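You operate a simulated robot arm through the tools that you are given. There is no shell and no other tool. Be economical: measure what you need, move in short steps, check, and stop when the job is done.

Carry out the task below with a simulated robot arm. There is one attempt and no reset: what you move stays moved.

## Task
Take the angle bracket and put it on top of the steel plate with the yellow grip.

Only the result counts: the job must be done as asked and must still hold three seconds after the hand-in. Knocking over, shifting, dropping, spilling or breaking anything else fails it.

## Robot
A 7-joint arm with a two-finger parallel gripper, fixed in place. Base frame: the origin is at the foot of the arm, x ahead of it, y to its left, z up; the work surface is at about z = 0.85. Units: m, rad, N and s.
With the tool pointing down near the work surface it reaches from about 0.24 to 0.68 m from the base axis. Its first joint turns from -1.152 to 1.152 rad. Payload 2.4 kg.
Tool frame: the origin (TCP) lies between the finger pads and is the grasp point; the fingertips stand 0.03 m ahead of it; z points along the fingers, y is the line along which they close. The gripper opens to 0.094 m. The fingers are 0.028 m wide and 0.01 m thick; the gripper's body (0.05 by 0.096 m) begins 0.055 m behind the TCP.
Orientation is that of the tool frame in the base frame, as a unit quaternion [w, x, y, z]. With the fingers straight down and closing along the base's y, the tool's x points along the base's -x, its y along +y and its z along -z.

## Interface
- The arm moves only by the tool arm_command. Its argument "plan" is a list of rows, each a list of 3 entries, a list of its own where there are three numbers: the closure, from 0 (fully open) to 1 (shut), then the shift along the base's x, y, z in units of 20 mm (1.0 is 20 mm), then the turn, a rotation vector about the base's x, y, z in units of 6 degrees (1.0 is 6 degrees). In form: [[gripper, [tx, ty, tz], [wx, wy, wz]], ...]. A call has 1 to 8 rows; each row shifts and turns the commanded pose from where the row before left it. A call with a number of a shift or a turn outside -1 to 1 is refused whole. Rows are played at 5 a second. More than 0.05 m and 0.15 rad between two rows, or a gripper value outside its range, and nothing of the call is played. A pose out of reach is approached as far as the arm can. The call stops where the force on the tool passes 40 N (or 10 N more than at its start, if that is more) or the arm is blocked; 0.2 s more then pass. The fingers move at their own pace (about 0.153 m/s each) and stop on an object; they squeeze with about 21 N. The grip force told is the motor's: it shows also when the fingers shut on nothing. Time passes only in rows, and 0.2 s behind the last, so rows that do not move let the fingers close. The reply holds the time, the measured pose of the TCP, the force on the tool along the base axes, the opening and the grip force, in the units named above and with some noise, and new pictures: "pictures" is both (left out), scene, wrist or none.
- Cameras (640 x 400 px; columns grow to the right, rows downward): "scene" is fixed at [0.0479, 0.4766, 1.4458]; the picture's right is [-0.69, -0.73, 0.00], its down [-0.40, 0.38, -0.83] and it looks along [0.61, -0.57, -0.55] (base axes); focal length 324 px, centre (320, 200). "wrist" rides on the gripper at [-0.037, 0, -0.058] in the tool frame; the picture's right is [0.00, -1.00, 0.00], its down [0.97, 0.00, -0.24] and it looks along [0.24, 0.00, 0.97] (tool axes); focal length 218 px, centre (320, 200). There is no depth. A picture from a camera that has moved, and an enlarged one, comes with that camera's place and axes in the base frame and with its lens.
- zoom(camera, box): a new picture of the part [left, top, right, bottom] of that camera's present view, enlarged. It takes no simulated time.
- hand_in(): hands the job in; it is judged then, once.

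Go step by step. Nothing tells you positions but the pictures and the camera data: compare them with the known pose of the tool, close in by small moves and look again before you grip or let go. The budget is 90 turns and 150 pictures, counting those below and the enlarged ones. Unless the task says otherwise, let go and move clear before handing in, and close with one line.

The tools are called as name(argument=value, ...) on one line, values as JSON. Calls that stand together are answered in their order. arm_command: Moves the arm, as the interface text tells. Its arguments: {"type":"object","properties":{"plan":{"type":"array"},"pictures":{"type":"string","enum":["both","scene","wrist","none"]}},"required":["plan"]} The other tools are called the same way: zoom (camera, box) takes an enlarged picture of a part of a camera's view; hand_in () hands the job in.

At the start:

```text
time_s: 0.0
ee_pos: [0.4511, 0.0758, 1.0932]
orientation: [0.0, -0.001, 1.0, 0.0]
contact_force: [-0.1, -0.1, 0.5]
width: 0.0939
grasp_force: 0.1
```

scene: 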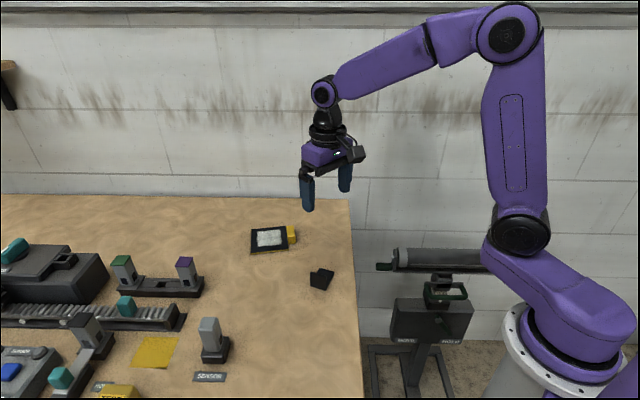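
wrist: 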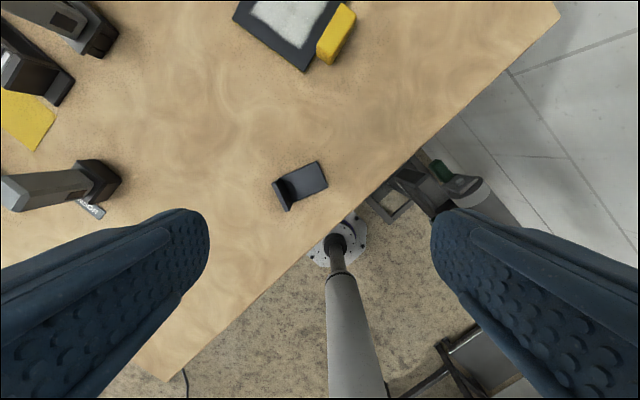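

The bracket appears to lie at about (0.44, 0.10) and the plate with the yellow grip at about (0.62, 0.11). I'll zoom in on both first.

zoom(camera="wrist", box=[250, 140, 350, 230])

zoom(camera="scene", box=[230, 210, 350, 300])

zoom(camera="wrist", box=[220, 0, 380, 90])

```text
4.44 times, centred on (300, 185) of wrist
camera zoom: at [0.4867, 0.0752, 1.1508], right [0.0, -1.0, 0.0], down [-0.97, 0.0, 0.24], along [-0.24, 0.0, -0.97], focal length 970 px, centre (409, 267)
```

zoom: 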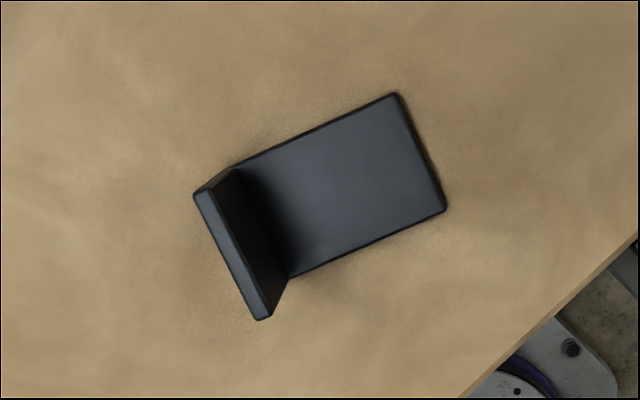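

```text
4.44 times, centred on (290, 255) of scene
camera zoom: at [0.0479, 0.4766, 1.4458], right [-0.69, -0.73, 0.0], down [-0.4, 0.38, -0.83], along [0.61, -0.57, -0.55], focal length 1439 px, centre (453, -44)
```

zoom: 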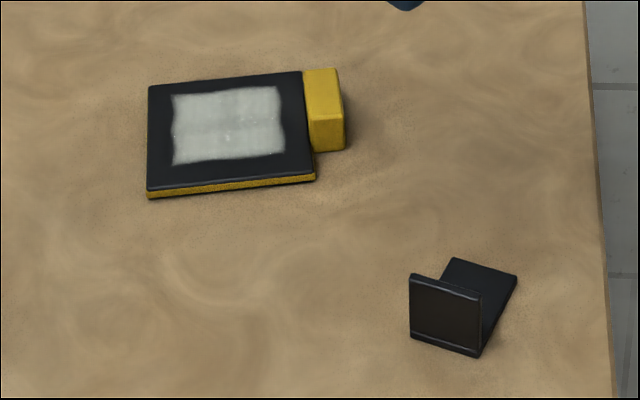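

```text
4.00 times, centred on (300, 45) of wrist
camera zoom: at [0.4867, 0.0752, 1.1508], right [0.0, -1.0, 0.0], down [-0.97, 0.0, 0.24], along [-0.24, 0.0, -0.97], focal length 873 px, centre (400, 820)
```

zoom: 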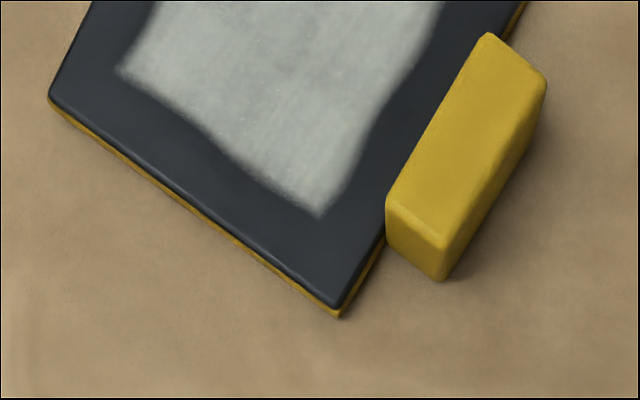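

Bracket: about 40 mm wide and 60 mm long, with an upright flange about 40 mm tall on its +y side. Its width axis is at about 22° from base x. I'll turn the hand about -68° so the fingers close across that width, and descend partway above it.

arm_command(plan=[[0, [-0.12, 0.217, -0.3], [0, 0, -1]], [0, [-0.12, 0.217, -0.3], [0, 0, -1]], [0, [-0.12, 0.217, -0.3], [0, 0, -1]], [0, [-0.12, 0.217, -0.3], [0, 0, -1]], [0, [-0.12, 0.217, -0.3], [0, 0, -1]], [0, [-0.12, 0.217, -0.3], [0, 0, -1]], [0, [-0.12, 0.217, -0.3], [0, 0, -1]], [0, [-0.12, 0.217, -0.3], [0, 0, -1]]], pictures="none")

arm_command(plan=[[0, [0, 0, -0.3], [0, 0, -1]], [0, [0, 0, -0.3], [0, 0, -1]], [0, [0, 0, -0.3], [0, 0, -1]], [0, [0, 0, -0.3], [0, 0, -0.33]], [0, [0, 0, 0], [0, 0, 0]]])

```text
time_s: 1.8
ee_pos: [0.432, 0.111, 1.046]
orientation: [0.0, 0.407, 0.913, 0.0]
contact_force: [-0.5, 0.6, 0.9]
width: 0.0942
grasp_force: 0.1
```

```text
time_s: 3.0
ee_pos: [0.4316, 0.1084, 1.0218]
orientation: [0.001, 0.559, 0.829, 0.0]
contact_force: [0.6, 0.6, 0.0]
width: 0.0941
grasp_force: 0.1
camera wrist: at [0.4445, 0.0745, 1.0783], right [-0.93, -0.37, 0.0], down [-0.36, 0.9, 0.24], along [-0.09, 0.22, -0.97], focal length 218 px, centre (320, 200)
```

scene: 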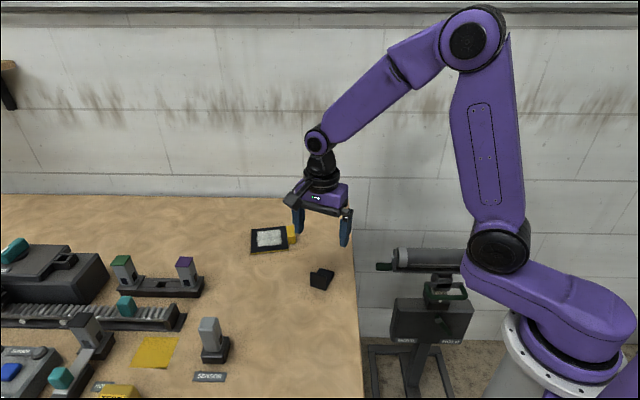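
wrist: 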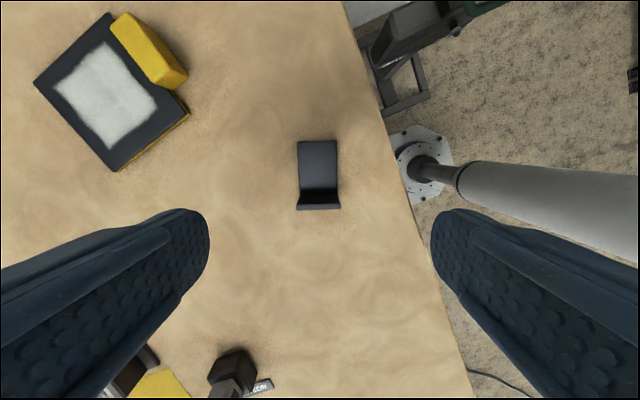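

The bracket is well aligned with the hand. I'll zoom in to refine its position.

zoom(camera="wrist", box=[270, 130, 370, 220])

zoom(camera="wrist", box=[20, 0, 200, 180])

```text
4.44 times, centred on (320, 175) of wrist
camera zoom: at [0.4445, 0.0745, 1.0783], right [-0.93, -0.37, 0.0], down [-0.36, 0.9, 0.24], along [-0.09, 0.22, -0.97], focal length 970 px, centre (320, 311)
```

zoom: 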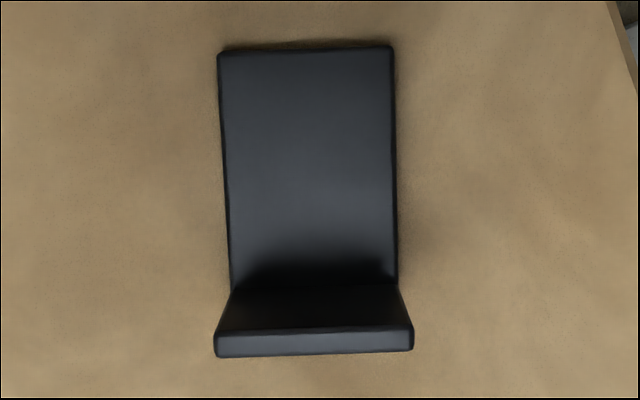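

```text
2.22 times, centred on (110, 90) of wrist
camera zoom: at [0.4445, 0.0745, 1.0783], right [-0.93, -0.37, 0.0], down [-0.36, 0.9, 0.24], along [-0.09, 0.22, -0.97], focal length 485 px, centre (787, 444)
```

zoom: 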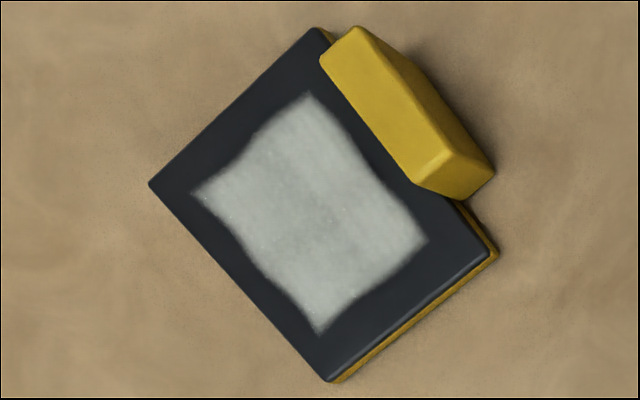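

The hand needs about +2° of turn and about 1 mm of sideways shift. I'll descend most of the way and look again.

arm_command(plan=[[0, [0.06, 0.02, -1], [0, 0, 0.37]], [0, [0, 0, -1], [0, 0, 0]], [0, [0, 0, -1], [0, 0, 0]], [0, [0, 0, -1], [0, 0, 0]], [0, [0, 0, 0], [0, 0, 0]]])

```text
time_s: 4.2
ee_pos: [0.4318, 0.1124, 0.9398]
orientation: [-0.001, 0.544, 0.839, -0.001]
contact_force: [0.7, 0.0, 0.4]
width: 0.0939
grasp_force: 0.0
camera wrist: at [0.4461, 0.077, 0.9973], right [-0.91, -0.41, 0.0], down [-0.4, 0.89, 0.24], along [-0.1, 0.22, -0.97], focal length 218 px, centre (320, 200)
```

scene: 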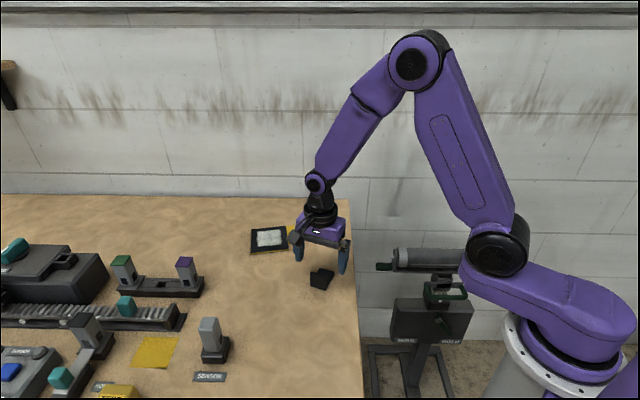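
wrist: 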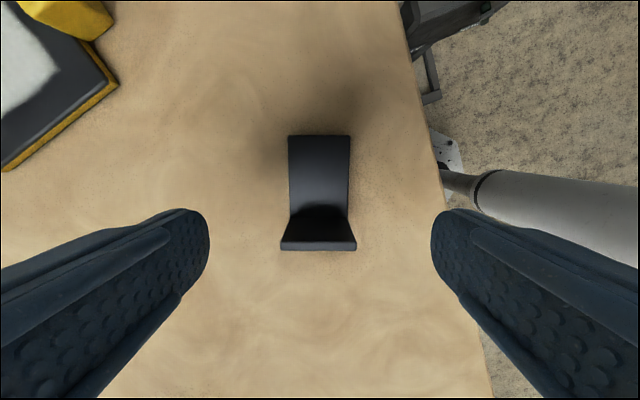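

It is still aligned. I'll descend to z of about 0.882 and then close.

arm_command(plan=[[0, [0, 0, -1], [0, 0, 0]], [0, [0, 0, -1], [0, 0, 0]], [0, [0, 0, -0.85], [0, 0, 0]], [0, [0, 0, 0], [0, 0, 0]]])

```text
time_s: 5.2
ee_pos: [0.433, 0.1099, 0.8826]
orientation: [0.0, 0.543, 0.84, -0.001]
contact_force: [-1.1, -0.3, 0.5]
width: 0.0942
grasp_force: 0.0
camera wrist: at [0.4463, 0.0759, 0.9409], right [-0.91, -0.41, 0.0], down [-0.4, 0.89, 0.24], along [-0.1, 0.22, -0.97], focal length 218 px, centre (320, 200)
```

scene: 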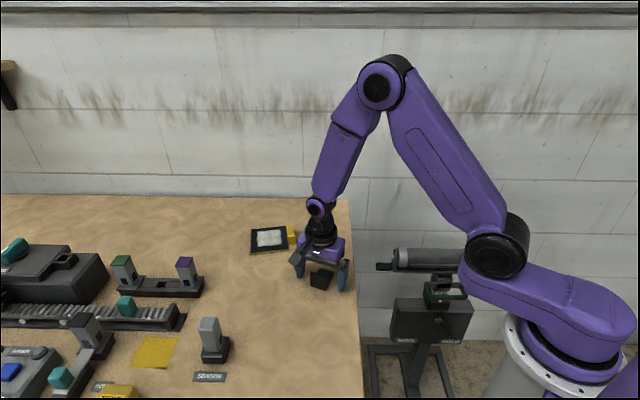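
wrist: 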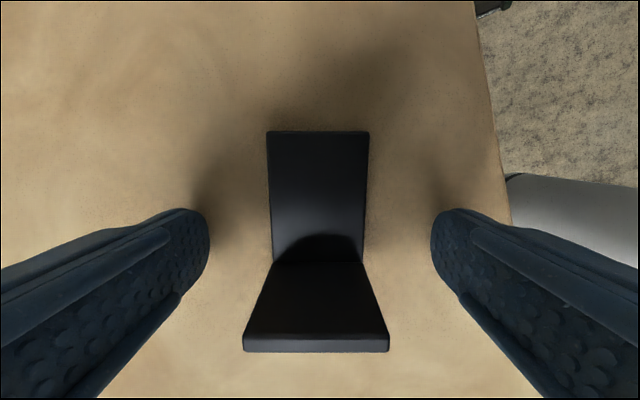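

The fingers straddle the bracket. I'll shift 4 mm toward the upright flange and close.

arm_command(plan=[[0, [-0.08, 0.18, 0], [0, 0, 0]], [0.4, [0, 0, 0], [0, 0, 0]], [1, [0, 0, 0], [0, 0, 0]], [1, [0, 0, 0], [0, 0, 0]], [1, [0, 0, 0], [0, 0, 0]]], pictures="wrist")

```text
time_s: 6.4
ee_pos: [0.431, 0.1141, 0.8849]
orientation: [0.0, 0.543, 0.84, -0.001]
contact_force: [0.0, 0.8, 1.9]
width: 0.0439
grasp_force: 20.7
camera wrist: at [0.4447, 0.08, 0.9417], right [-0.91, -0.41, 0.0], down [-0.4, 0.89, 0.24], along [-0.1, 0.22, -0.97], focal length 218 px, centre (320, 200)
```

wrist: 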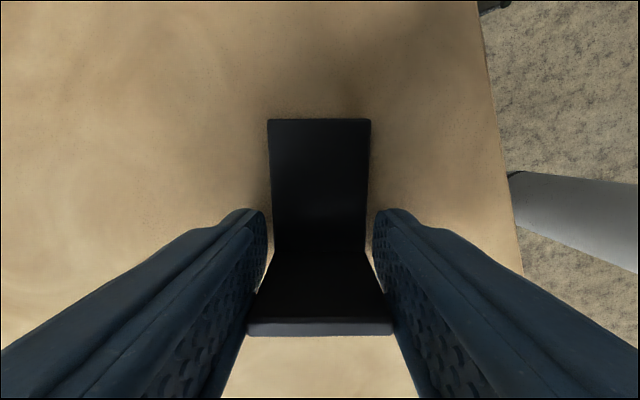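

I have the bracket, with the fingers 44 mm apart. I'll lift it 100 mm.

arm_command(plan=[[1, [0, 0, 0.5], [0, 0, 0]], [1, [0, 0, 1], [0, 0, 0]], [1, [0, 0, 1], [0, 0, 0]], [1, [0, 0, 1], [0, 0, 0]], [1, [0, 0, 1], [0, 0, 0]], [1, [0, 0, 0.5], [0, 0, 0]]])

```text
time_s: 7.8
ee_pos: [0.431, 0.1138, 0.9832]
orientation: [-0.001, 0.543, 0.84, 0.0]
contact_force: [-0.1, -0.3, -1.6]
width: 0.0439
grasp_force: 21.4
camera wrist: at [0.4453, 0.0798, 1.0409], right [-0.91, -0.41, 0.0], down [-0.4, 0.89, 0.24], along [-0.1, 0.22, -0.97], focal length 218 px, centre (320, 200)
```

scene: 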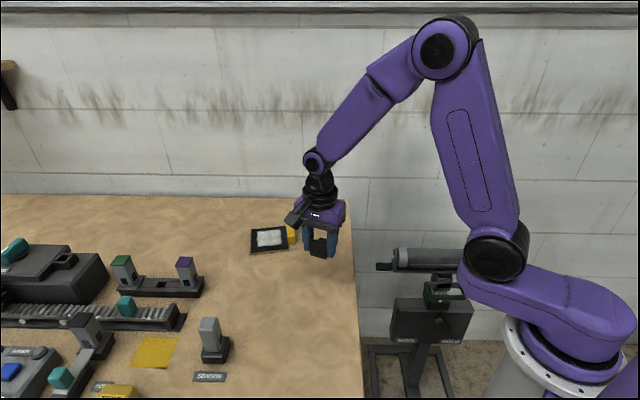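
wrist: 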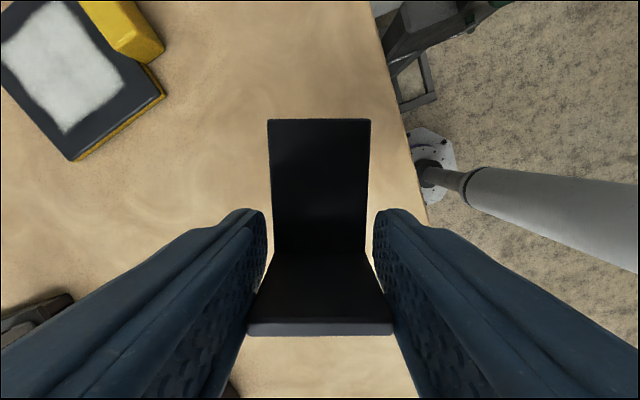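

The lift is firm and the bracket hasn't tilted. I'll move forward over the plate while turning about 31° to line up with its sides.

arm_command(plan=[[1, [0.6, 0, 0], [0, 0, 0.65]], [1, [0.9, 0, 0], [0, 0, 0.65]], [1, [1, 0, 0], [0, 0, 0.65]], [1, [1, 0, 0], [0, 0, 0.65]], [1, [1, 0, 0], [0, 0, 0.65]], [1, [1, 0, 0], [0, 0, 0.65]], [1, [1, 0, 0], [0, 0, 0.65]], [1, [0.6, 0, 0], [0, 0, 0.65]]])

```text
time_s: 9.6
ee_pos: [0.5735, 0.1142, 0.9833]
orientation: [0.0, 0.296, 0.955, 0.0]
contact_force: [0.5, 0.6, -1.9]
width: 0.0439
grasp_force: 21.5
camera wrist: at [0.6026, 0.0923, 1.0407], right [-0.57, -0.82, 0.0], down [-0.8, 0.55, 0.24], along [-0.2, 0.14, -0.97], focal length 218 px, centre (320, 200)
```

scene: 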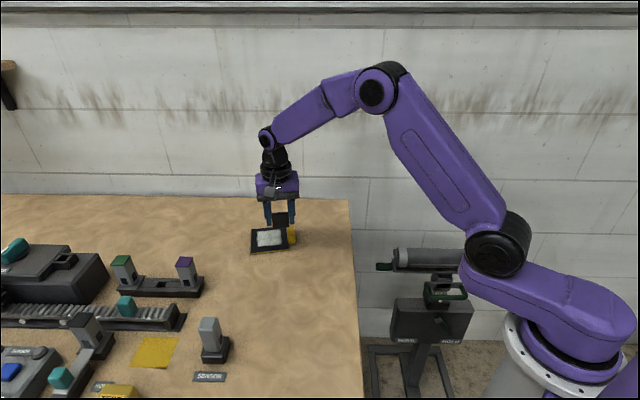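
wrist: 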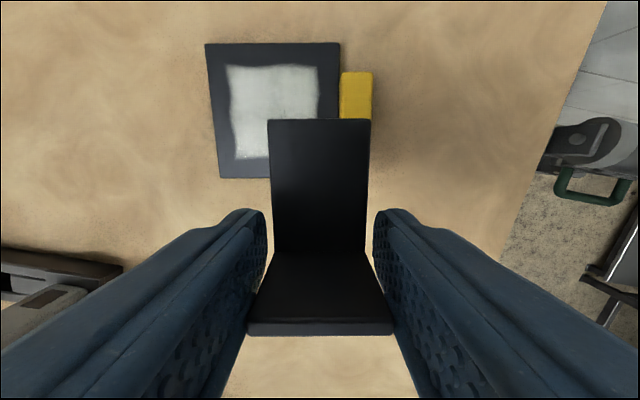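

The plate is lined up with the hand. Its centre needs a further shift of about +55 mm in x and +3 mm in y.

arm_command(plan=[[1, [0.7, 0.05, 0], [0, 0, 0]], [1, [0.8, 0.05, 0], [0, 0, 0]], [1, [0.75, 0.05, 0], [0, 0, 0]], [1, [0.5, 0, 0], [0, 0, 0]], [1, [0, 0, -0.8], [0, 0, 0]], [1, [0, 0, -0.8], [0, 0, 0]], [1, [0, 0, 0], [0, 0, 0]]])

zoom(camera="scene", box=[220, 170, 340, 260])

```text
time_s: 11.2
ee_pos: [0.6267, 0.1189, 0.9505]
orientation: [0.0, 0.297, 0.955, 0.001]
contact_force: [0.7, -0.2, -1.6]
width: 0.0439
grasp_force: 20.8
camera wrist: at [0.6573, 0.0963, 1.0086], right [-0.57, -0.82, 0.0], down [-0.8, 0.55, 0.24], along [-0.2, 0.14, -0.97], focal length 218 px, centre (320, 200)
```

scene: 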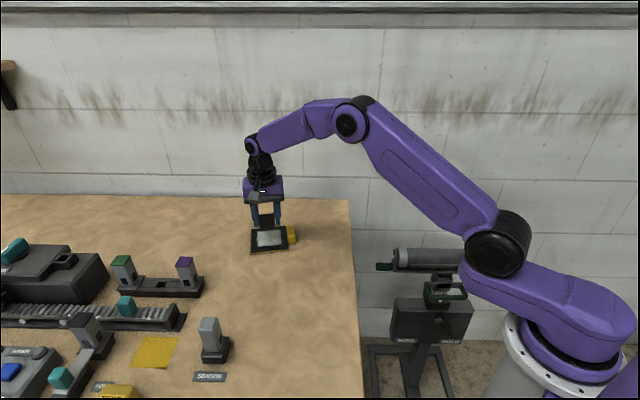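
wrist: 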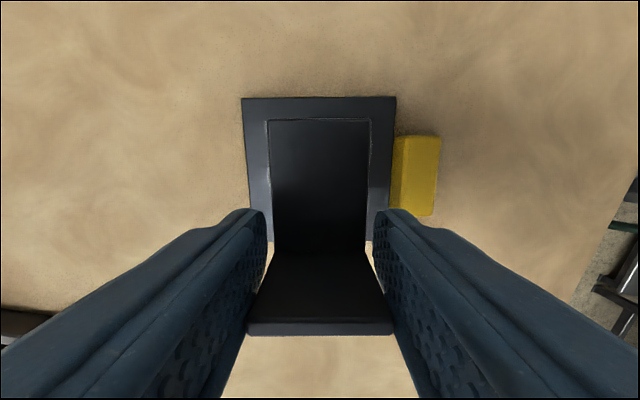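

```text
4.44 times, centred on (280, 215) of scene
camera zoom: at [0.0479, 0.4766, 1.4458], right [-0.69, -0.73, 0.0], down [-0.4, 0.38, -0.83], along [0.61, -0.57, -0.55], focal length 1439 px, centre (498, 133)
```

zoom: 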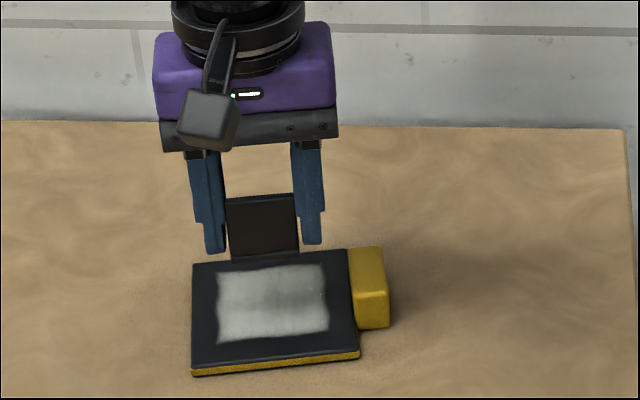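

The bracket is centred over the plate. I'll lower it close to contact and then continue in small steps.

arm_command(plan=[[1, [0, 0, -0.8], [0, 0, 0]], [1, [0, 0, -0.8], [0, 0, 0]], [1, [0, 0, -0.6], [0, 0, 0]], [1, [0, 0, 0], [0, 0, 0]]], pictures="wrist")

zoom(camera="scene", box=[230, 200, 310, 260])

```text
time_s: 12.2
ee_pos: [0.627, 0.117, 0.9083]
orientation: [0.0, 0.297, 0.955, -0.001]
contact_force: [-0.6, 0.3, -1.5]
width: 0.044
grasp_force: 20.7
camera wrist: at [0.6564, 0.0963, 0.965], right [-0.57, -0.82, 0.0], down [-0.8, 0.55, 0.24], along [-0.2, 0.14, -0.97], focal length 218 px, centre (320, 200)
```

wrist: 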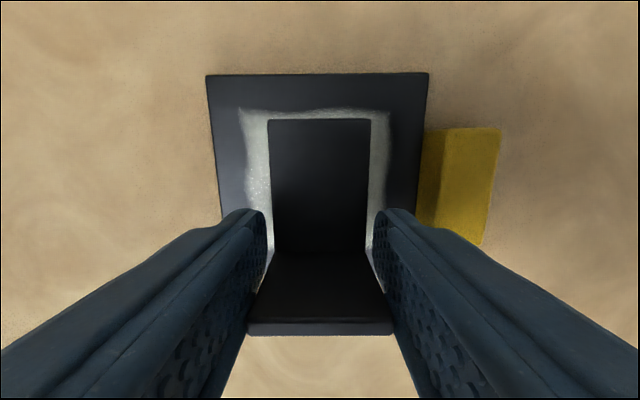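

```text
6.67 times, centred on (270, 230) of scene
camera zoom: at [0.0479, 0.4766, 1.4458], right [-0.69, -0.73, 0.0], down [-0.4, 0.38, -0.83], along [0.61, -0.57, -0.55], focal length 2158 px, centre (653, 0)
```

zoom: 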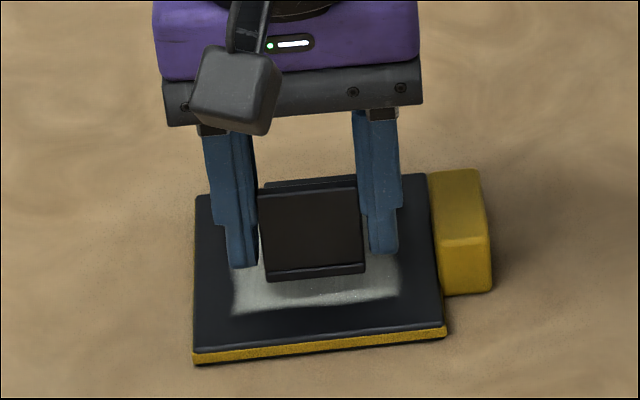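

It is still centred. I'll go down in 2 mm steps and watch the force.

arm_command(plan=[[1, [0, 0, -0.12], [0, 0, 0]], [1, [0, 0, -0.12], [0, 0, 0]], [1, [0, 0, -0.12], [0, 0, 0]], [1, [0, 0, -0.12], [0, 0, 0]], [1, [0, 0, 0], [0, 0, 0]]], pictures="none")

```text
time_s: 13.4
ee_pos: [0.6281, 0.1176, 0.8978]
orientation: [-0.001, 0.297, 0.955, 0.0]
contact_force: [1.2, 0.5, -2.0]
width: 0.0442
grasp_force: 20.9
```

arm_command(plan=[[1, [0, 0, -0.08], [0, 0, 0]], [1, [0, 0, -0.08], [0, 0, 0]], [1, [0, 0, 0], [0, 0, 0]]], pictures="none")

zoom(camera="scene", box=[240, 215, 290, 255])

```text
time_s: 14.2
ee_pos: [0.6276, 0.1162, 0.8952]
orientation: [-0.001, 0.297, 0.955, 0.0]
contact_force: [0.4, 0.9, -1.6]
width: 0.0439
grasp_force: 21.0
```

```text
10.00 times, centred on (265, 235) of scene
camera zoom: at [0.0479, 0.4766, 1.4458], right [-0.69, -0.73, 0.0], down [-0.4, 0.38, -0.83], along [0.61, -0.57, -0.55], focal length 3238 px, centre (870, -150)
```

zoom: 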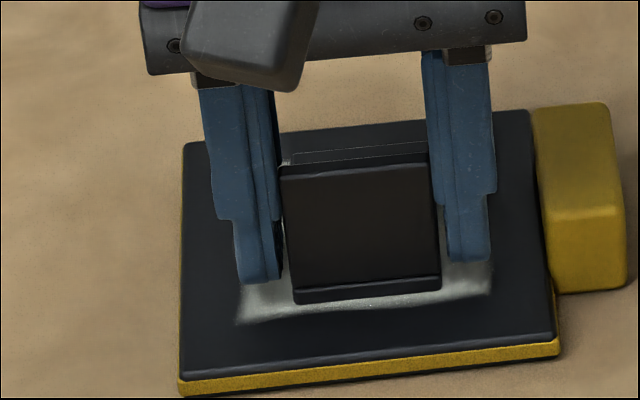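

I can see no contact yet: the force still shows only the bracket's weight. I'll keep going down in small steps.

arm_command(plan=[[1, [0, 0, -0.06], [0, 0, 0]], [1, [0, 0, -0.06], [0, 0, 0]], [1, [0, 0, 0], [0, 0, 0]]], pictures="none")

```text
time_s: 15.0
ee_pos: [0.6281, 0.1172, 0.8949]
orientation: [0.001, 0.297, 0.955, 0.0]
contact_force: [-3.9, -0.9, 12.2]
width: 0.0437
grasp_force: 21.4
```

Contact: the force is 12 N upward. I'll ease off slightly and open the fingers just enough to clear the bracket without reaching the yellow grip.

arm_command(plan=[[1, [0, 0, 0.04], [0, 0, 0]], [0.5, [0, 0, 0], [0, 0, 0]], [0.42, [0, 0, 0], [0, 0, 0]], [0.36, [0, 0, 0], [0, 0, 0]], [0.36, [0, 0, 0], [0, 0, 0]]], pictures="wrist")

zoom(camera="scene", box=[240, 215, 290, 255])

```text
time_s: 16.2
ee_pos: [0.6287, 0.1173, 0.8933]
orientation: [-0.001, 0.297, 0.955, 0.0]
contact_force: [0.3, 0.4, -0.2]
width: 0.0605
grasp_force: 0.1
camera wrist: at [0.6577, 0.0956, 0.9514], right [-0.57, -0.82, 0.0], down [-0.8, 0.55, 0.24], along [-0.2, 0.14, -0.97], focal length 218 px, centre (320, 200)
```

wrist: 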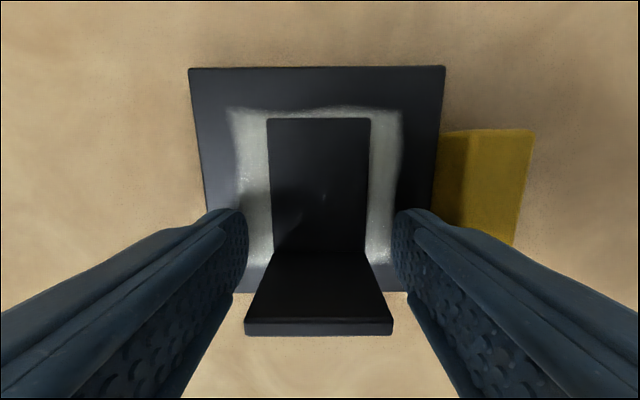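

```text
10.00 times, centred on (265, 235) of scene
camera zoom: at [0.0479, 0.4766, 1.4458], right [-0.69, -0.73, 0.0], down [-0.4, 0.38, -0.83], along [0.61, -0.57, -0.55], focal length 3238 px, centre (870, -150)
```

zoom: 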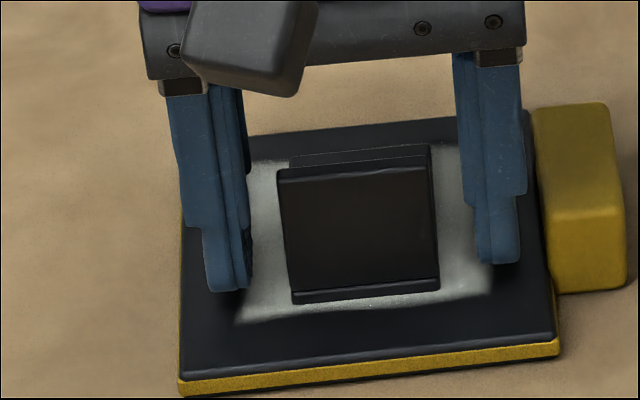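

The bracket is resting freely on the plate and both fingers are clear of it. I'll lift straight up.

arm_command(plan=[[0.36, [0, 0, 0.5], [0, 0, 0]], [0.36, [0, 0, 1], [0, 0, 0]], [0.36, [0, 0, 1], [0, 0, 0]], [0.36, [0, 0, 1], [0, 0, 0]], [0.36, [0, 0, 1], [0, 0, 0]], [0.36, [0, 0, 1], [0, 0, 0]], [0.36, [0, 0, 0], [0, 0, 0]]])

zoom(camera="scene", box=[230, 200, 310, 260])

```text
time_s: 17.8
ee_pos: [0.6303, 0.1192, 1.0044]
orientation: [0.0, 0.297, 0.955, 0.001]
contact_force: [-0.5, -0.6, 0.4]
width: 0.0602
grasp_force: 0.1
camera wrist: at [0.6582, 0.0976, 1.0612], right [-0.57, -0.82, 0.0], down [-0.8, 0.55, 0.24], along [-0.2, 0.14, -0.97], focal length 218 px, centre (320, 200)
```

scene: 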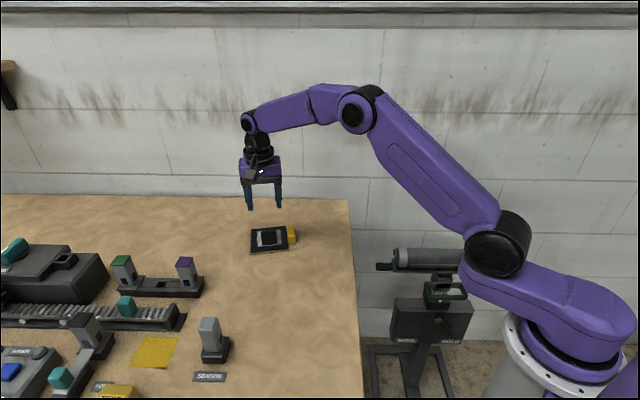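
wrist: 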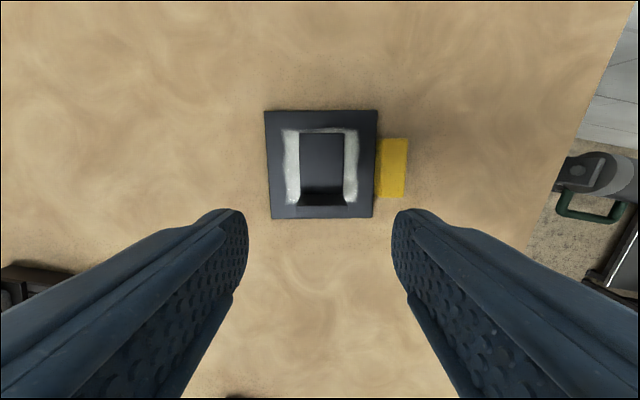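

```text
6.67 times, centred on (270, 230) of scene
camera zoom: at [0.0479, 0.4766, 1.4458], right [-0.69, -0.73, 0.0], down [-0.4, 0.38, -0.83], along [0.61, -0.57, -0.55], focal length 2158 px, centre (653, 0)
```

zoom: 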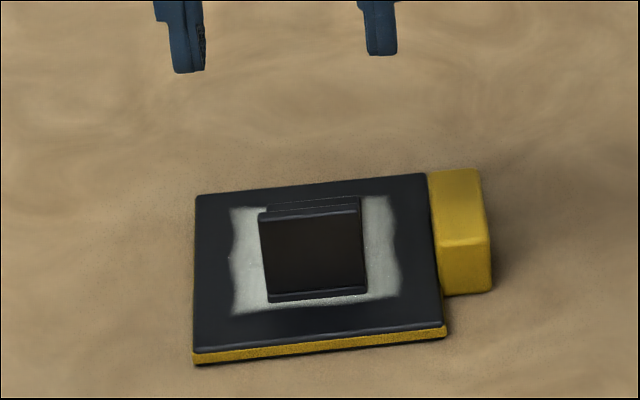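

The bracket sits near the middle of the plate and the gripper is well clear, so I'm handing in.

hand_in()

```text
The job is handed in.
```

The angle bracket is resting on top of the steel plate with the yellow grip; nothing else was moved, and the job is handed in.
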